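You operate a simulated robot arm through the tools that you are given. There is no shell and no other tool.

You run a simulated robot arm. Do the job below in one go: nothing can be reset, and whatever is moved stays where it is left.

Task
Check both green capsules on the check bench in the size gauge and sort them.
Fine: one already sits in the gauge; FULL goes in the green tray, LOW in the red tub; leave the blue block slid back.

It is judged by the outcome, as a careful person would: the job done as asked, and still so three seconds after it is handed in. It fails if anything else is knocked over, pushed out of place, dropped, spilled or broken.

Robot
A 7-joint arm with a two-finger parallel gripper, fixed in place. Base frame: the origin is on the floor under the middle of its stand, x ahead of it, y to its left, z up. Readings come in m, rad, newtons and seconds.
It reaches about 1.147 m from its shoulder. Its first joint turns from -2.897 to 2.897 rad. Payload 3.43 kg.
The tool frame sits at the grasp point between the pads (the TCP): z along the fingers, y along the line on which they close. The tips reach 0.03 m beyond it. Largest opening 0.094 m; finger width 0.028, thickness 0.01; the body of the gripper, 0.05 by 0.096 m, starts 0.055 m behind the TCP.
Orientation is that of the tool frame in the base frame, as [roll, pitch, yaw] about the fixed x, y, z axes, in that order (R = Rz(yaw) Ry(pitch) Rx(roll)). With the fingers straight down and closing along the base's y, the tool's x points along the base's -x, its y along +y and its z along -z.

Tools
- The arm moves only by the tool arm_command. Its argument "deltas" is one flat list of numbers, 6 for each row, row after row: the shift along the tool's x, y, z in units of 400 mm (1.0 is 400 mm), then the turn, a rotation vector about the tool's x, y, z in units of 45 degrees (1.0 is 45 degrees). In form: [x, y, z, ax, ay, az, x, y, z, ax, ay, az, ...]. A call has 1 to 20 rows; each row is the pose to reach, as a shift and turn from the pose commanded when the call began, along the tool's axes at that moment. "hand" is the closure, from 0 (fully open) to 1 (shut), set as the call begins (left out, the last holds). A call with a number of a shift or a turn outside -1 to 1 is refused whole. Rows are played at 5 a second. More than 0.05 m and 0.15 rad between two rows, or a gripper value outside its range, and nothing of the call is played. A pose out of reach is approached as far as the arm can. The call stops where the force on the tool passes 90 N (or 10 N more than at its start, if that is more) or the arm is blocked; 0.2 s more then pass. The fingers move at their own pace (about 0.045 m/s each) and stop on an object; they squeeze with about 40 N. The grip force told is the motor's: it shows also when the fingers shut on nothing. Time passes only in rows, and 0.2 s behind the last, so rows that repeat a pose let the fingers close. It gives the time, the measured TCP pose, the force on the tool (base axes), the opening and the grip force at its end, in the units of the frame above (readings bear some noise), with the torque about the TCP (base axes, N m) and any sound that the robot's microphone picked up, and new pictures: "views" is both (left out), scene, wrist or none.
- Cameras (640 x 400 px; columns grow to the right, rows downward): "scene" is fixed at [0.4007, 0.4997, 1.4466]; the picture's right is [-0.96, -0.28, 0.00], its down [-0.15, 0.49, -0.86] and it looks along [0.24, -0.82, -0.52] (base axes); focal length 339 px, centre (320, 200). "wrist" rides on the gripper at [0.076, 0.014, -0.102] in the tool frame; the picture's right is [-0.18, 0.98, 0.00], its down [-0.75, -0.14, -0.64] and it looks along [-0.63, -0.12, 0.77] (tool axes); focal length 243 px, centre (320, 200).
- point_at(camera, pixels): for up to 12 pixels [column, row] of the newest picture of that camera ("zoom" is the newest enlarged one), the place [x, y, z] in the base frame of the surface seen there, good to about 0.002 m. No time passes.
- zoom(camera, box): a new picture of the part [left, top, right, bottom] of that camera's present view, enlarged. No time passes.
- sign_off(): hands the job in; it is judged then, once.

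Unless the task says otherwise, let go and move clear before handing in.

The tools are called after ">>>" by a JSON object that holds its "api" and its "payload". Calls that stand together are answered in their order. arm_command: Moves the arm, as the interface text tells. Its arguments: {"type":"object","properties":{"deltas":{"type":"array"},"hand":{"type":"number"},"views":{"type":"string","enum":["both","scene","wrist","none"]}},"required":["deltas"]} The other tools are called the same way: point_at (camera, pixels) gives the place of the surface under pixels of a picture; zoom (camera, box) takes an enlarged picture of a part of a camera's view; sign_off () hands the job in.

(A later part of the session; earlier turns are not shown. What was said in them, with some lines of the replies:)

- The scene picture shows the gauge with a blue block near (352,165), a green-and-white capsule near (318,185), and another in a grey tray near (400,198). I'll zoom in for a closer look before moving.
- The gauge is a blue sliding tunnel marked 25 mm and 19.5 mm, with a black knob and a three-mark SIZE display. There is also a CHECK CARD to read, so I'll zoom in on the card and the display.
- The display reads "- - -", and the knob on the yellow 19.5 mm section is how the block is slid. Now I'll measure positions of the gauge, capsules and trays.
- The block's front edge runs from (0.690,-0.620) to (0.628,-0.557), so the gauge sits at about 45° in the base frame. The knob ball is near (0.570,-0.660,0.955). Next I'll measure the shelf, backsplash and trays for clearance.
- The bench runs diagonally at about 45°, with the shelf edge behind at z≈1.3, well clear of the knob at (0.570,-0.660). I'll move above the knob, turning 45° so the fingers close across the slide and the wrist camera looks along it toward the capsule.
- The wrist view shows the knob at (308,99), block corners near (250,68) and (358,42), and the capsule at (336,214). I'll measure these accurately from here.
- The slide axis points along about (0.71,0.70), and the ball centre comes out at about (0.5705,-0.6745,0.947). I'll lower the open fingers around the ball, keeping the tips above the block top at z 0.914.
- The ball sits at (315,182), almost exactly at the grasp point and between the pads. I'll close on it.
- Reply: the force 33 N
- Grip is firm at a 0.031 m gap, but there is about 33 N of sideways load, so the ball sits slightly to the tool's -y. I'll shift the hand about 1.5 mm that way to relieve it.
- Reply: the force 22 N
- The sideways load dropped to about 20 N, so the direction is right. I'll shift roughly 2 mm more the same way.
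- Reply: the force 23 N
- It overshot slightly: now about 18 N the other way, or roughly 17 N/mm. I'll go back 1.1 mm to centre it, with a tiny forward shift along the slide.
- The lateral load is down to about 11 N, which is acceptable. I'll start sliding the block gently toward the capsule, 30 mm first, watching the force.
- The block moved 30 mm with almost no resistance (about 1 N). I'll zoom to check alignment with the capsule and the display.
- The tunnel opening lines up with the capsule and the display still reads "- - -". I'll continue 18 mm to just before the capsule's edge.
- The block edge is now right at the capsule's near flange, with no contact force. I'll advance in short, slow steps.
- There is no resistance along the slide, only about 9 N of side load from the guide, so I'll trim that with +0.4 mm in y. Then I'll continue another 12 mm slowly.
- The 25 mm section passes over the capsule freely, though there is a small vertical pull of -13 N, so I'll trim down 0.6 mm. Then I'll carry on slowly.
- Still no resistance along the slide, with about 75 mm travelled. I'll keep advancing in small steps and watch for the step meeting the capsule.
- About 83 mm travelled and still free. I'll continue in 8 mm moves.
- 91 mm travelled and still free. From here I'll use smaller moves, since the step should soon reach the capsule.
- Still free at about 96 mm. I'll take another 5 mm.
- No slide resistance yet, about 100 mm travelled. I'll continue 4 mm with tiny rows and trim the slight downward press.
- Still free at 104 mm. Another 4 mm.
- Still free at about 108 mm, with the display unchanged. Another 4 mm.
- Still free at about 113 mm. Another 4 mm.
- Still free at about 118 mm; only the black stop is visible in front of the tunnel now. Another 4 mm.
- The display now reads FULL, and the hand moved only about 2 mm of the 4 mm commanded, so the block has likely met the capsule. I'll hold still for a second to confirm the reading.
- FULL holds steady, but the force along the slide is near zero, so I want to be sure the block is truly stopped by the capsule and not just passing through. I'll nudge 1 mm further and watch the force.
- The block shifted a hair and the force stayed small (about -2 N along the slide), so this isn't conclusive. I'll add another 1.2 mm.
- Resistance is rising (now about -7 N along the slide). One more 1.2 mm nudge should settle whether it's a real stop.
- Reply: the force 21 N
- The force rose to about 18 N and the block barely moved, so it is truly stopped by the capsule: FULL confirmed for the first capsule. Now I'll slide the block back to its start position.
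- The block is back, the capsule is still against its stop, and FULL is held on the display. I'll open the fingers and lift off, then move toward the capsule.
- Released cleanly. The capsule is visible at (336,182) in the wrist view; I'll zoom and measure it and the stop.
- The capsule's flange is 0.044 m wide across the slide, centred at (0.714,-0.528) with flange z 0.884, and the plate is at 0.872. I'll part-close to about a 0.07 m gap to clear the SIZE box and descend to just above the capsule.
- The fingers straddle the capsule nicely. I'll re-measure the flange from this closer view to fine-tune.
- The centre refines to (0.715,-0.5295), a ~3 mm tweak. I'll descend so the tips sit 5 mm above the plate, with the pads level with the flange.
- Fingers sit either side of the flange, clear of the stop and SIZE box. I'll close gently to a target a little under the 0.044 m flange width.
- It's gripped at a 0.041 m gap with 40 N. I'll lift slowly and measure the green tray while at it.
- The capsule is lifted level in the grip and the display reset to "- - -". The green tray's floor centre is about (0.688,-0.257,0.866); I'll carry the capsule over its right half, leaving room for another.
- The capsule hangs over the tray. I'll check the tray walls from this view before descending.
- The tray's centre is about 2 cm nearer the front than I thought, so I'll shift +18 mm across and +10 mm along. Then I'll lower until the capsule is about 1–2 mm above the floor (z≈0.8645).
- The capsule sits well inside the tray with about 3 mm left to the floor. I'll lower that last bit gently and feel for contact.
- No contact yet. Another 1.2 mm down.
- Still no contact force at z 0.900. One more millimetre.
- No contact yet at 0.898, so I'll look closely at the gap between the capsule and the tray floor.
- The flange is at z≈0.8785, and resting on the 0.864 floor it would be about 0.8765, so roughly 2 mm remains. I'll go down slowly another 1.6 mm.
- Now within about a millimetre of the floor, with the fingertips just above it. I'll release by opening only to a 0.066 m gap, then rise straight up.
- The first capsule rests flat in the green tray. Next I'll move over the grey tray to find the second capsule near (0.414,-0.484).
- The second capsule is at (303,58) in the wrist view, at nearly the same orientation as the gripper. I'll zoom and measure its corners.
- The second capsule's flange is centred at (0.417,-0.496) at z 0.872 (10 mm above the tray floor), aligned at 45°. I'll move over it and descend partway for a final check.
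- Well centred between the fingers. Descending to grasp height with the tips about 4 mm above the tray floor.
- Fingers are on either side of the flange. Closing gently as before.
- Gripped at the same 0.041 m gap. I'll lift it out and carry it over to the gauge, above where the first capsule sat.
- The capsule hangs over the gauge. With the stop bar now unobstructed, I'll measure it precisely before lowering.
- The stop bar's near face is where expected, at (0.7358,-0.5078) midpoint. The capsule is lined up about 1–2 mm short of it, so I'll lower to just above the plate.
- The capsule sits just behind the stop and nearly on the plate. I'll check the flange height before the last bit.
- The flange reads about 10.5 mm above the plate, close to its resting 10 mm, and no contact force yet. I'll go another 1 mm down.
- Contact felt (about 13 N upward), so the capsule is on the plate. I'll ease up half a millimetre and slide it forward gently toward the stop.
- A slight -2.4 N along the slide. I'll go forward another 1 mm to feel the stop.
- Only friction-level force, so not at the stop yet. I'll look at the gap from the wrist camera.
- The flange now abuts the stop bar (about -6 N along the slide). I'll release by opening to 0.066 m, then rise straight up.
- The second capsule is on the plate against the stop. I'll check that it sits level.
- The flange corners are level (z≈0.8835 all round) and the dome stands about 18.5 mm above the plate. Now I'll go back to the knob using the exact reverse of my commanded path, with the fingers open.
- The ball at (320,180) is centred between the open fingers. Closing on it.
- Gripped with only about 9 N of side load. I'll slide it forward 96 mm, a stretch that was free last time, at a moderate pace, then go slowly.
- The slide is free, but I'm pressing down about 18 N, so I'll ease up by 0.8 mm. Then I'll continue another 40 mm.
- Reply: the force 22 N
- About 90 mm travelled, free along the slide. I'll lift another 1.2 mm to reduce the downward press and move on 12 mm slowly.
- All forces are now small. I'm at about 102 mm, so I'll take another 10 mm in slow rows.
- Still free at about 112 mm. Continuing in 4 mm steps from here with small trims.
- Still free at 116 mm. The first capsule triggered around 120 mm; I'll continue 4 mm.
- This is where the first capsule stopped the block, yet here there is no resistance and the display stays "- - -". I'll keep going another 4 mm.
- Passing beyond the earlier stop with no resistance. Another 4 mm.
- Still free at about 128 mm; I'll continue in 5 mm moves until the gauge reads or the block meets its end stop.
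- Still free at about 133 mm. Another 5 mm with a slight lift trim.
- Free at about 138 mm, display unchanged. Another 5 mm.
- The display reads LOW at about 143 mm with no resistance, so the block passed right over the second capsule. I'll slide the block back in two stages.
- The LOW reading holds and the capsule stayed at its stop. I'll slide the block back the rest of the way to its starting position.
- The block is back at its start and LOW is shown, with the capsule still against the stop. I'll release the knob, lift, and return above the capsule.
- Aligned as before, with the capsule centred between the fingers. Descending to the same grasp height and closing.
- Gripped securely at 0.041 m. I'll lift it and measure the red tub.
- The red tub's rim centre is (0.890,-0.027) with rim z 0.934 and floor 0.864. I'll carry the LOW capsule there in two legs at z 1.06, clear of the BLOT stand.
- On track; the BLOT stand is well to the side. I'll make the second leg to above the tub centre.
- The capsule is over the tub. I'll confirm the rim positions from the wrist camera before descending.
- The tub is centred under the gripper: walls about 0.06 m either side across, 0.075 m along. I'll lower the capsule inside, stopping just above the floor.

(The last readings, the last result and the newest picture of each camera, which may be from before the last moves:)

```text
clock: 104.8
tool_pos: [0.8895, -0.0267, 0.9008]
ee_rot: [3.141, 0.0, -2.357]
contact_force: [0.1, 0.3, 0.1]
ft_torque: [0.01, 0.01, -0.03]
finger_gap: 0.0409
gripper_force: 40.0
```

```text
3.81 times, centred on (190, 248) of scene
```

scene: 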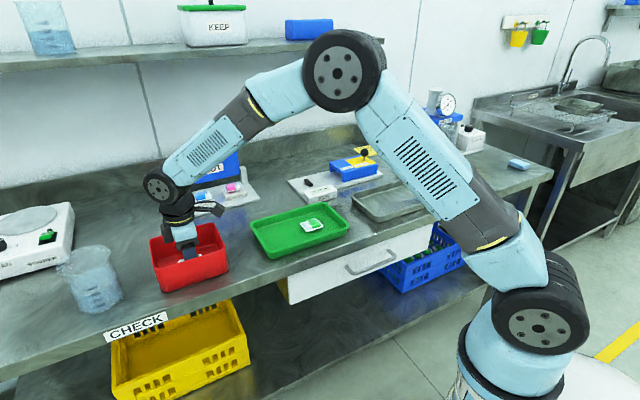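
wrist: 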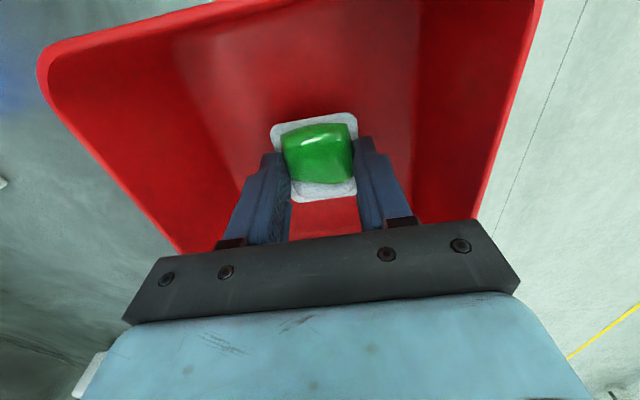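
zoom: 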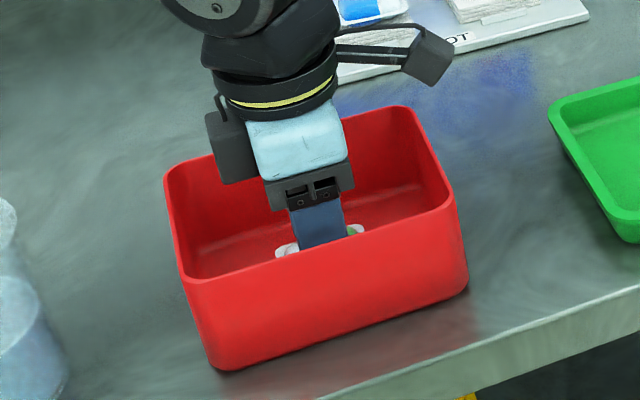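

The capsule is well inside the tub and clear of the walls. I'll feel down the last couple of millimetres to the floor.

>>> {"api": "arm_command", "payload": {"deltas": [0, 0, 0.0015, 0, 0, 0, 0, 0, 0.003, 0, 0, 0, 0, 0, 0.0045, 0, 0, 0, 0, 0, 0.0045, 0, 0, 0], "views": "none"}}

```text
clock: 105.8
tool_pos: [0.8909, -0.0281, 0.9009]
ee_rot: [3.141, -0.001, -2.354]
contact_force: [0.2, -0.4, 0.3]
ft_torque: [-0.01, 0.02, -0.02]
finger_gap: 0.0409
gripper_force: 40.8
```

No contact yet. Another 1.6 mm.

>>> {"api": "arm_command", "payload": {"deltas": [0, 0, 0.0015, 0, 0, 0, 0, 0, 0.003, 0, 0, 0, 0, 0, 0.004, 0, 0, 0, 0, 0, 0.004, 0, 0, 0], "views": "none"}}

```text
clock: 106.8
tool_pos: [0.8902, -0.0281, 0.8998]
ee_rot: [-3.141, 0.0, -2.356]
contact_force: [0.3, 0.5, -0.1]
ft_torque: [0.03, 0.0, 0.02]
finger_gap: 0.0408
gripper_force: 39.8
```

Still none. Another 1.2 mm.

>>> {"api": "arm_command", "payload": {"deltas": [0, 0, 0.0015, 0, 0, 0, 0, 0, 0.003, 0, 0, 0, 0, 0, 0.003, 0, 0, 0], "views": "none"}}

```text
clock: 107.6
tool_pos: [0.8897, -0.0275, 0.8994]
ee_rot: [-3.141, 0.001, -2.357]
contact_force: [-0.3, 0.5, -0.8]
ft_torque: [-0.01, 0.01, 0.03]
finger_gap: 0.0408
gripper_force: 40.1
```

Still free; one more millimetre.

>>> {"api": "arm_command", "payload": {"deltas": [0, 0, 0.0013, 0, 0, 0, 0, 0, 0.0026, 0, 0, 0, 0, 0, 0.0026, 0, 0, 0], "views": "none"}}

```text
clock: 108.4
tool_pos: [0.8888, -0.028, 0.897]
ee_rot: [3.141, 0.0, -2.356]
contact_force: [-2.5, 1.3, 9.3]
ft_torque: [-0.01, 0.09, 0.02]
finger_gap: 0.0408
gripper_force: 40.3
```

Contact felt at 9 N: the capsule is on the tub floor. I'll open modestly (about a 0.06 m gap, clear of the walls) and rise straight out.

>>> {"api": "arm_command", "payload": {"deltas": [0, 0, 0, 0, 0, 0, 0, 0, 0, 0, 0, 0, 0, 0, 0, 0, 0, 0, 0, 0, 0, 0, 0, 0, 0, 0, -0.02, 0, 0, 0, 0, 0, -0.06, 0, 0, 0, 0, 0, -0.12, 0, 0, 0, 0, 0, -0.2, 0, 0, 0, 0, 0, -0.28, 0, 0, 0, 0, 0, -0.37, 0, 0, 0, 0, 0, -0.45, 0, 0, 0, 0, 0, -0.45, 0, 0, 0], "hand": 0.36}}

>>> {"api": "zoom", "payload": {"camera": "wrist", "box": [200, 0, 440, 200]}}

>>> {"api": "zoom", "payload": {"camera": "scene", "box": [130, 195, 250, 300]}}

```text
clock: 111.0
tool_pos: [0.8913, -0.0283, 1.0784]
ee_rot: [3.141, 0.001, -2.356]
contact_force: [0.4, 0.3, -1.0]
ft_torque: [-0.03, 0.01, 0.02]
finger_gap: 0.0602
gripper_force: 0.1
```

scene: 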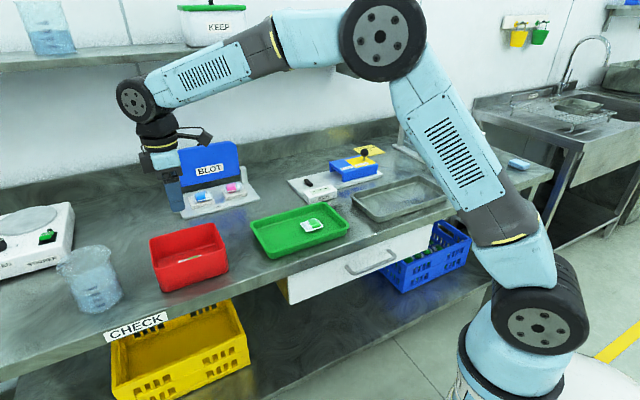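
wrist: 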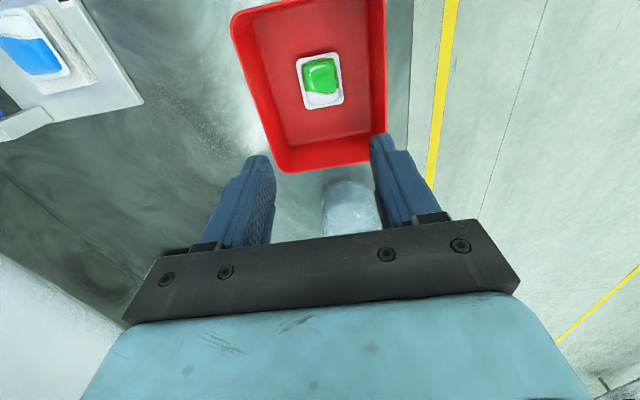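

```text
2.00 times, centred on (320, 100) of wrist
```

zoom: 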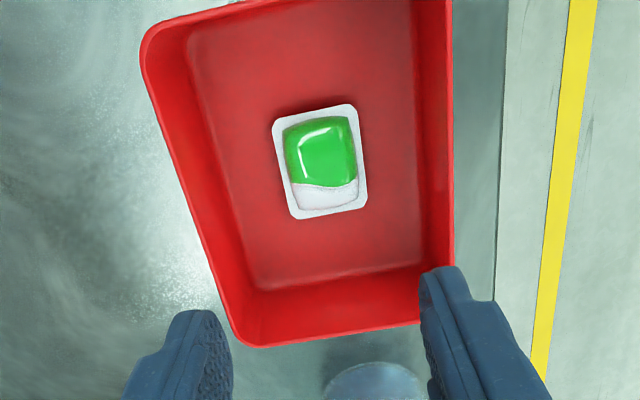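

```text
3.81 times, centred on (190, 248) of scene
```

zoom: 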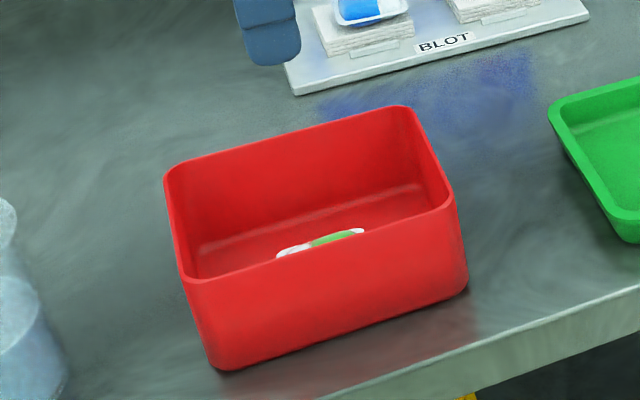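

The LOW capsule lies flat in the red tub and the gripper is clear above it. I'll take a last look at the gauge and green tray before handing in.

>>> {"api": "zoom", "payload": {"camera": "scene", "box": [240, 135, 400, 265]}}

>>> {"api": "zoom", "payload": {"camera": "scene", "box": [280, 135, 400, 210]}}

```text
3.08 times, centred on (320, 200) of scene
```

zoom: 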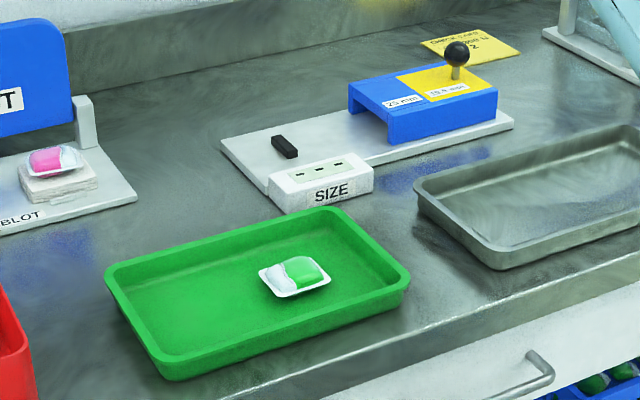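

```text
5.33 times, centred on (340, 172) of scene
```

zoom: 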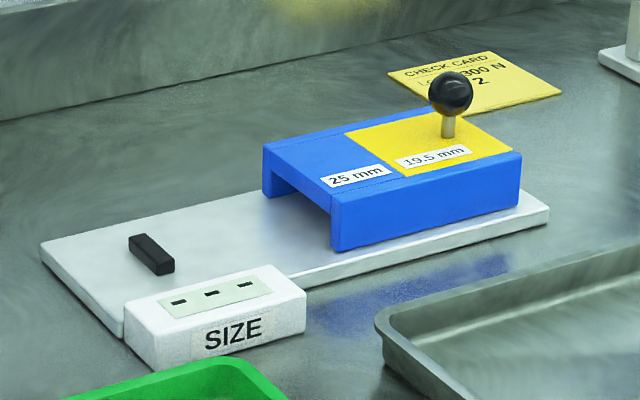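

The final view shows the blue block back where it began and the gauge empty. The FULL capsule is in the green tray, the LOW capsule is in the red tub, and nothing else has moved, so I'm handing the job in.

>>> {"api": "sign_off", "payload": {}}

```text
The job is handed in.
```

I checked both green capsules in the size gauge, sorted them, and handed the job in.

- **Capsule already in the gauge:** it read FULL. The blue block stopped firmly against it, and it is now in the green tray.
- **Capsule from the grey tray:** it read LOW. The block passed right over it with no resistance, and it is now in the red tub.

The blue block is slid back to its starting position and the gauge is empty. The gripper is open and clear above the tub. In the last pictures, nothing else on the bench looked knocked or moved.
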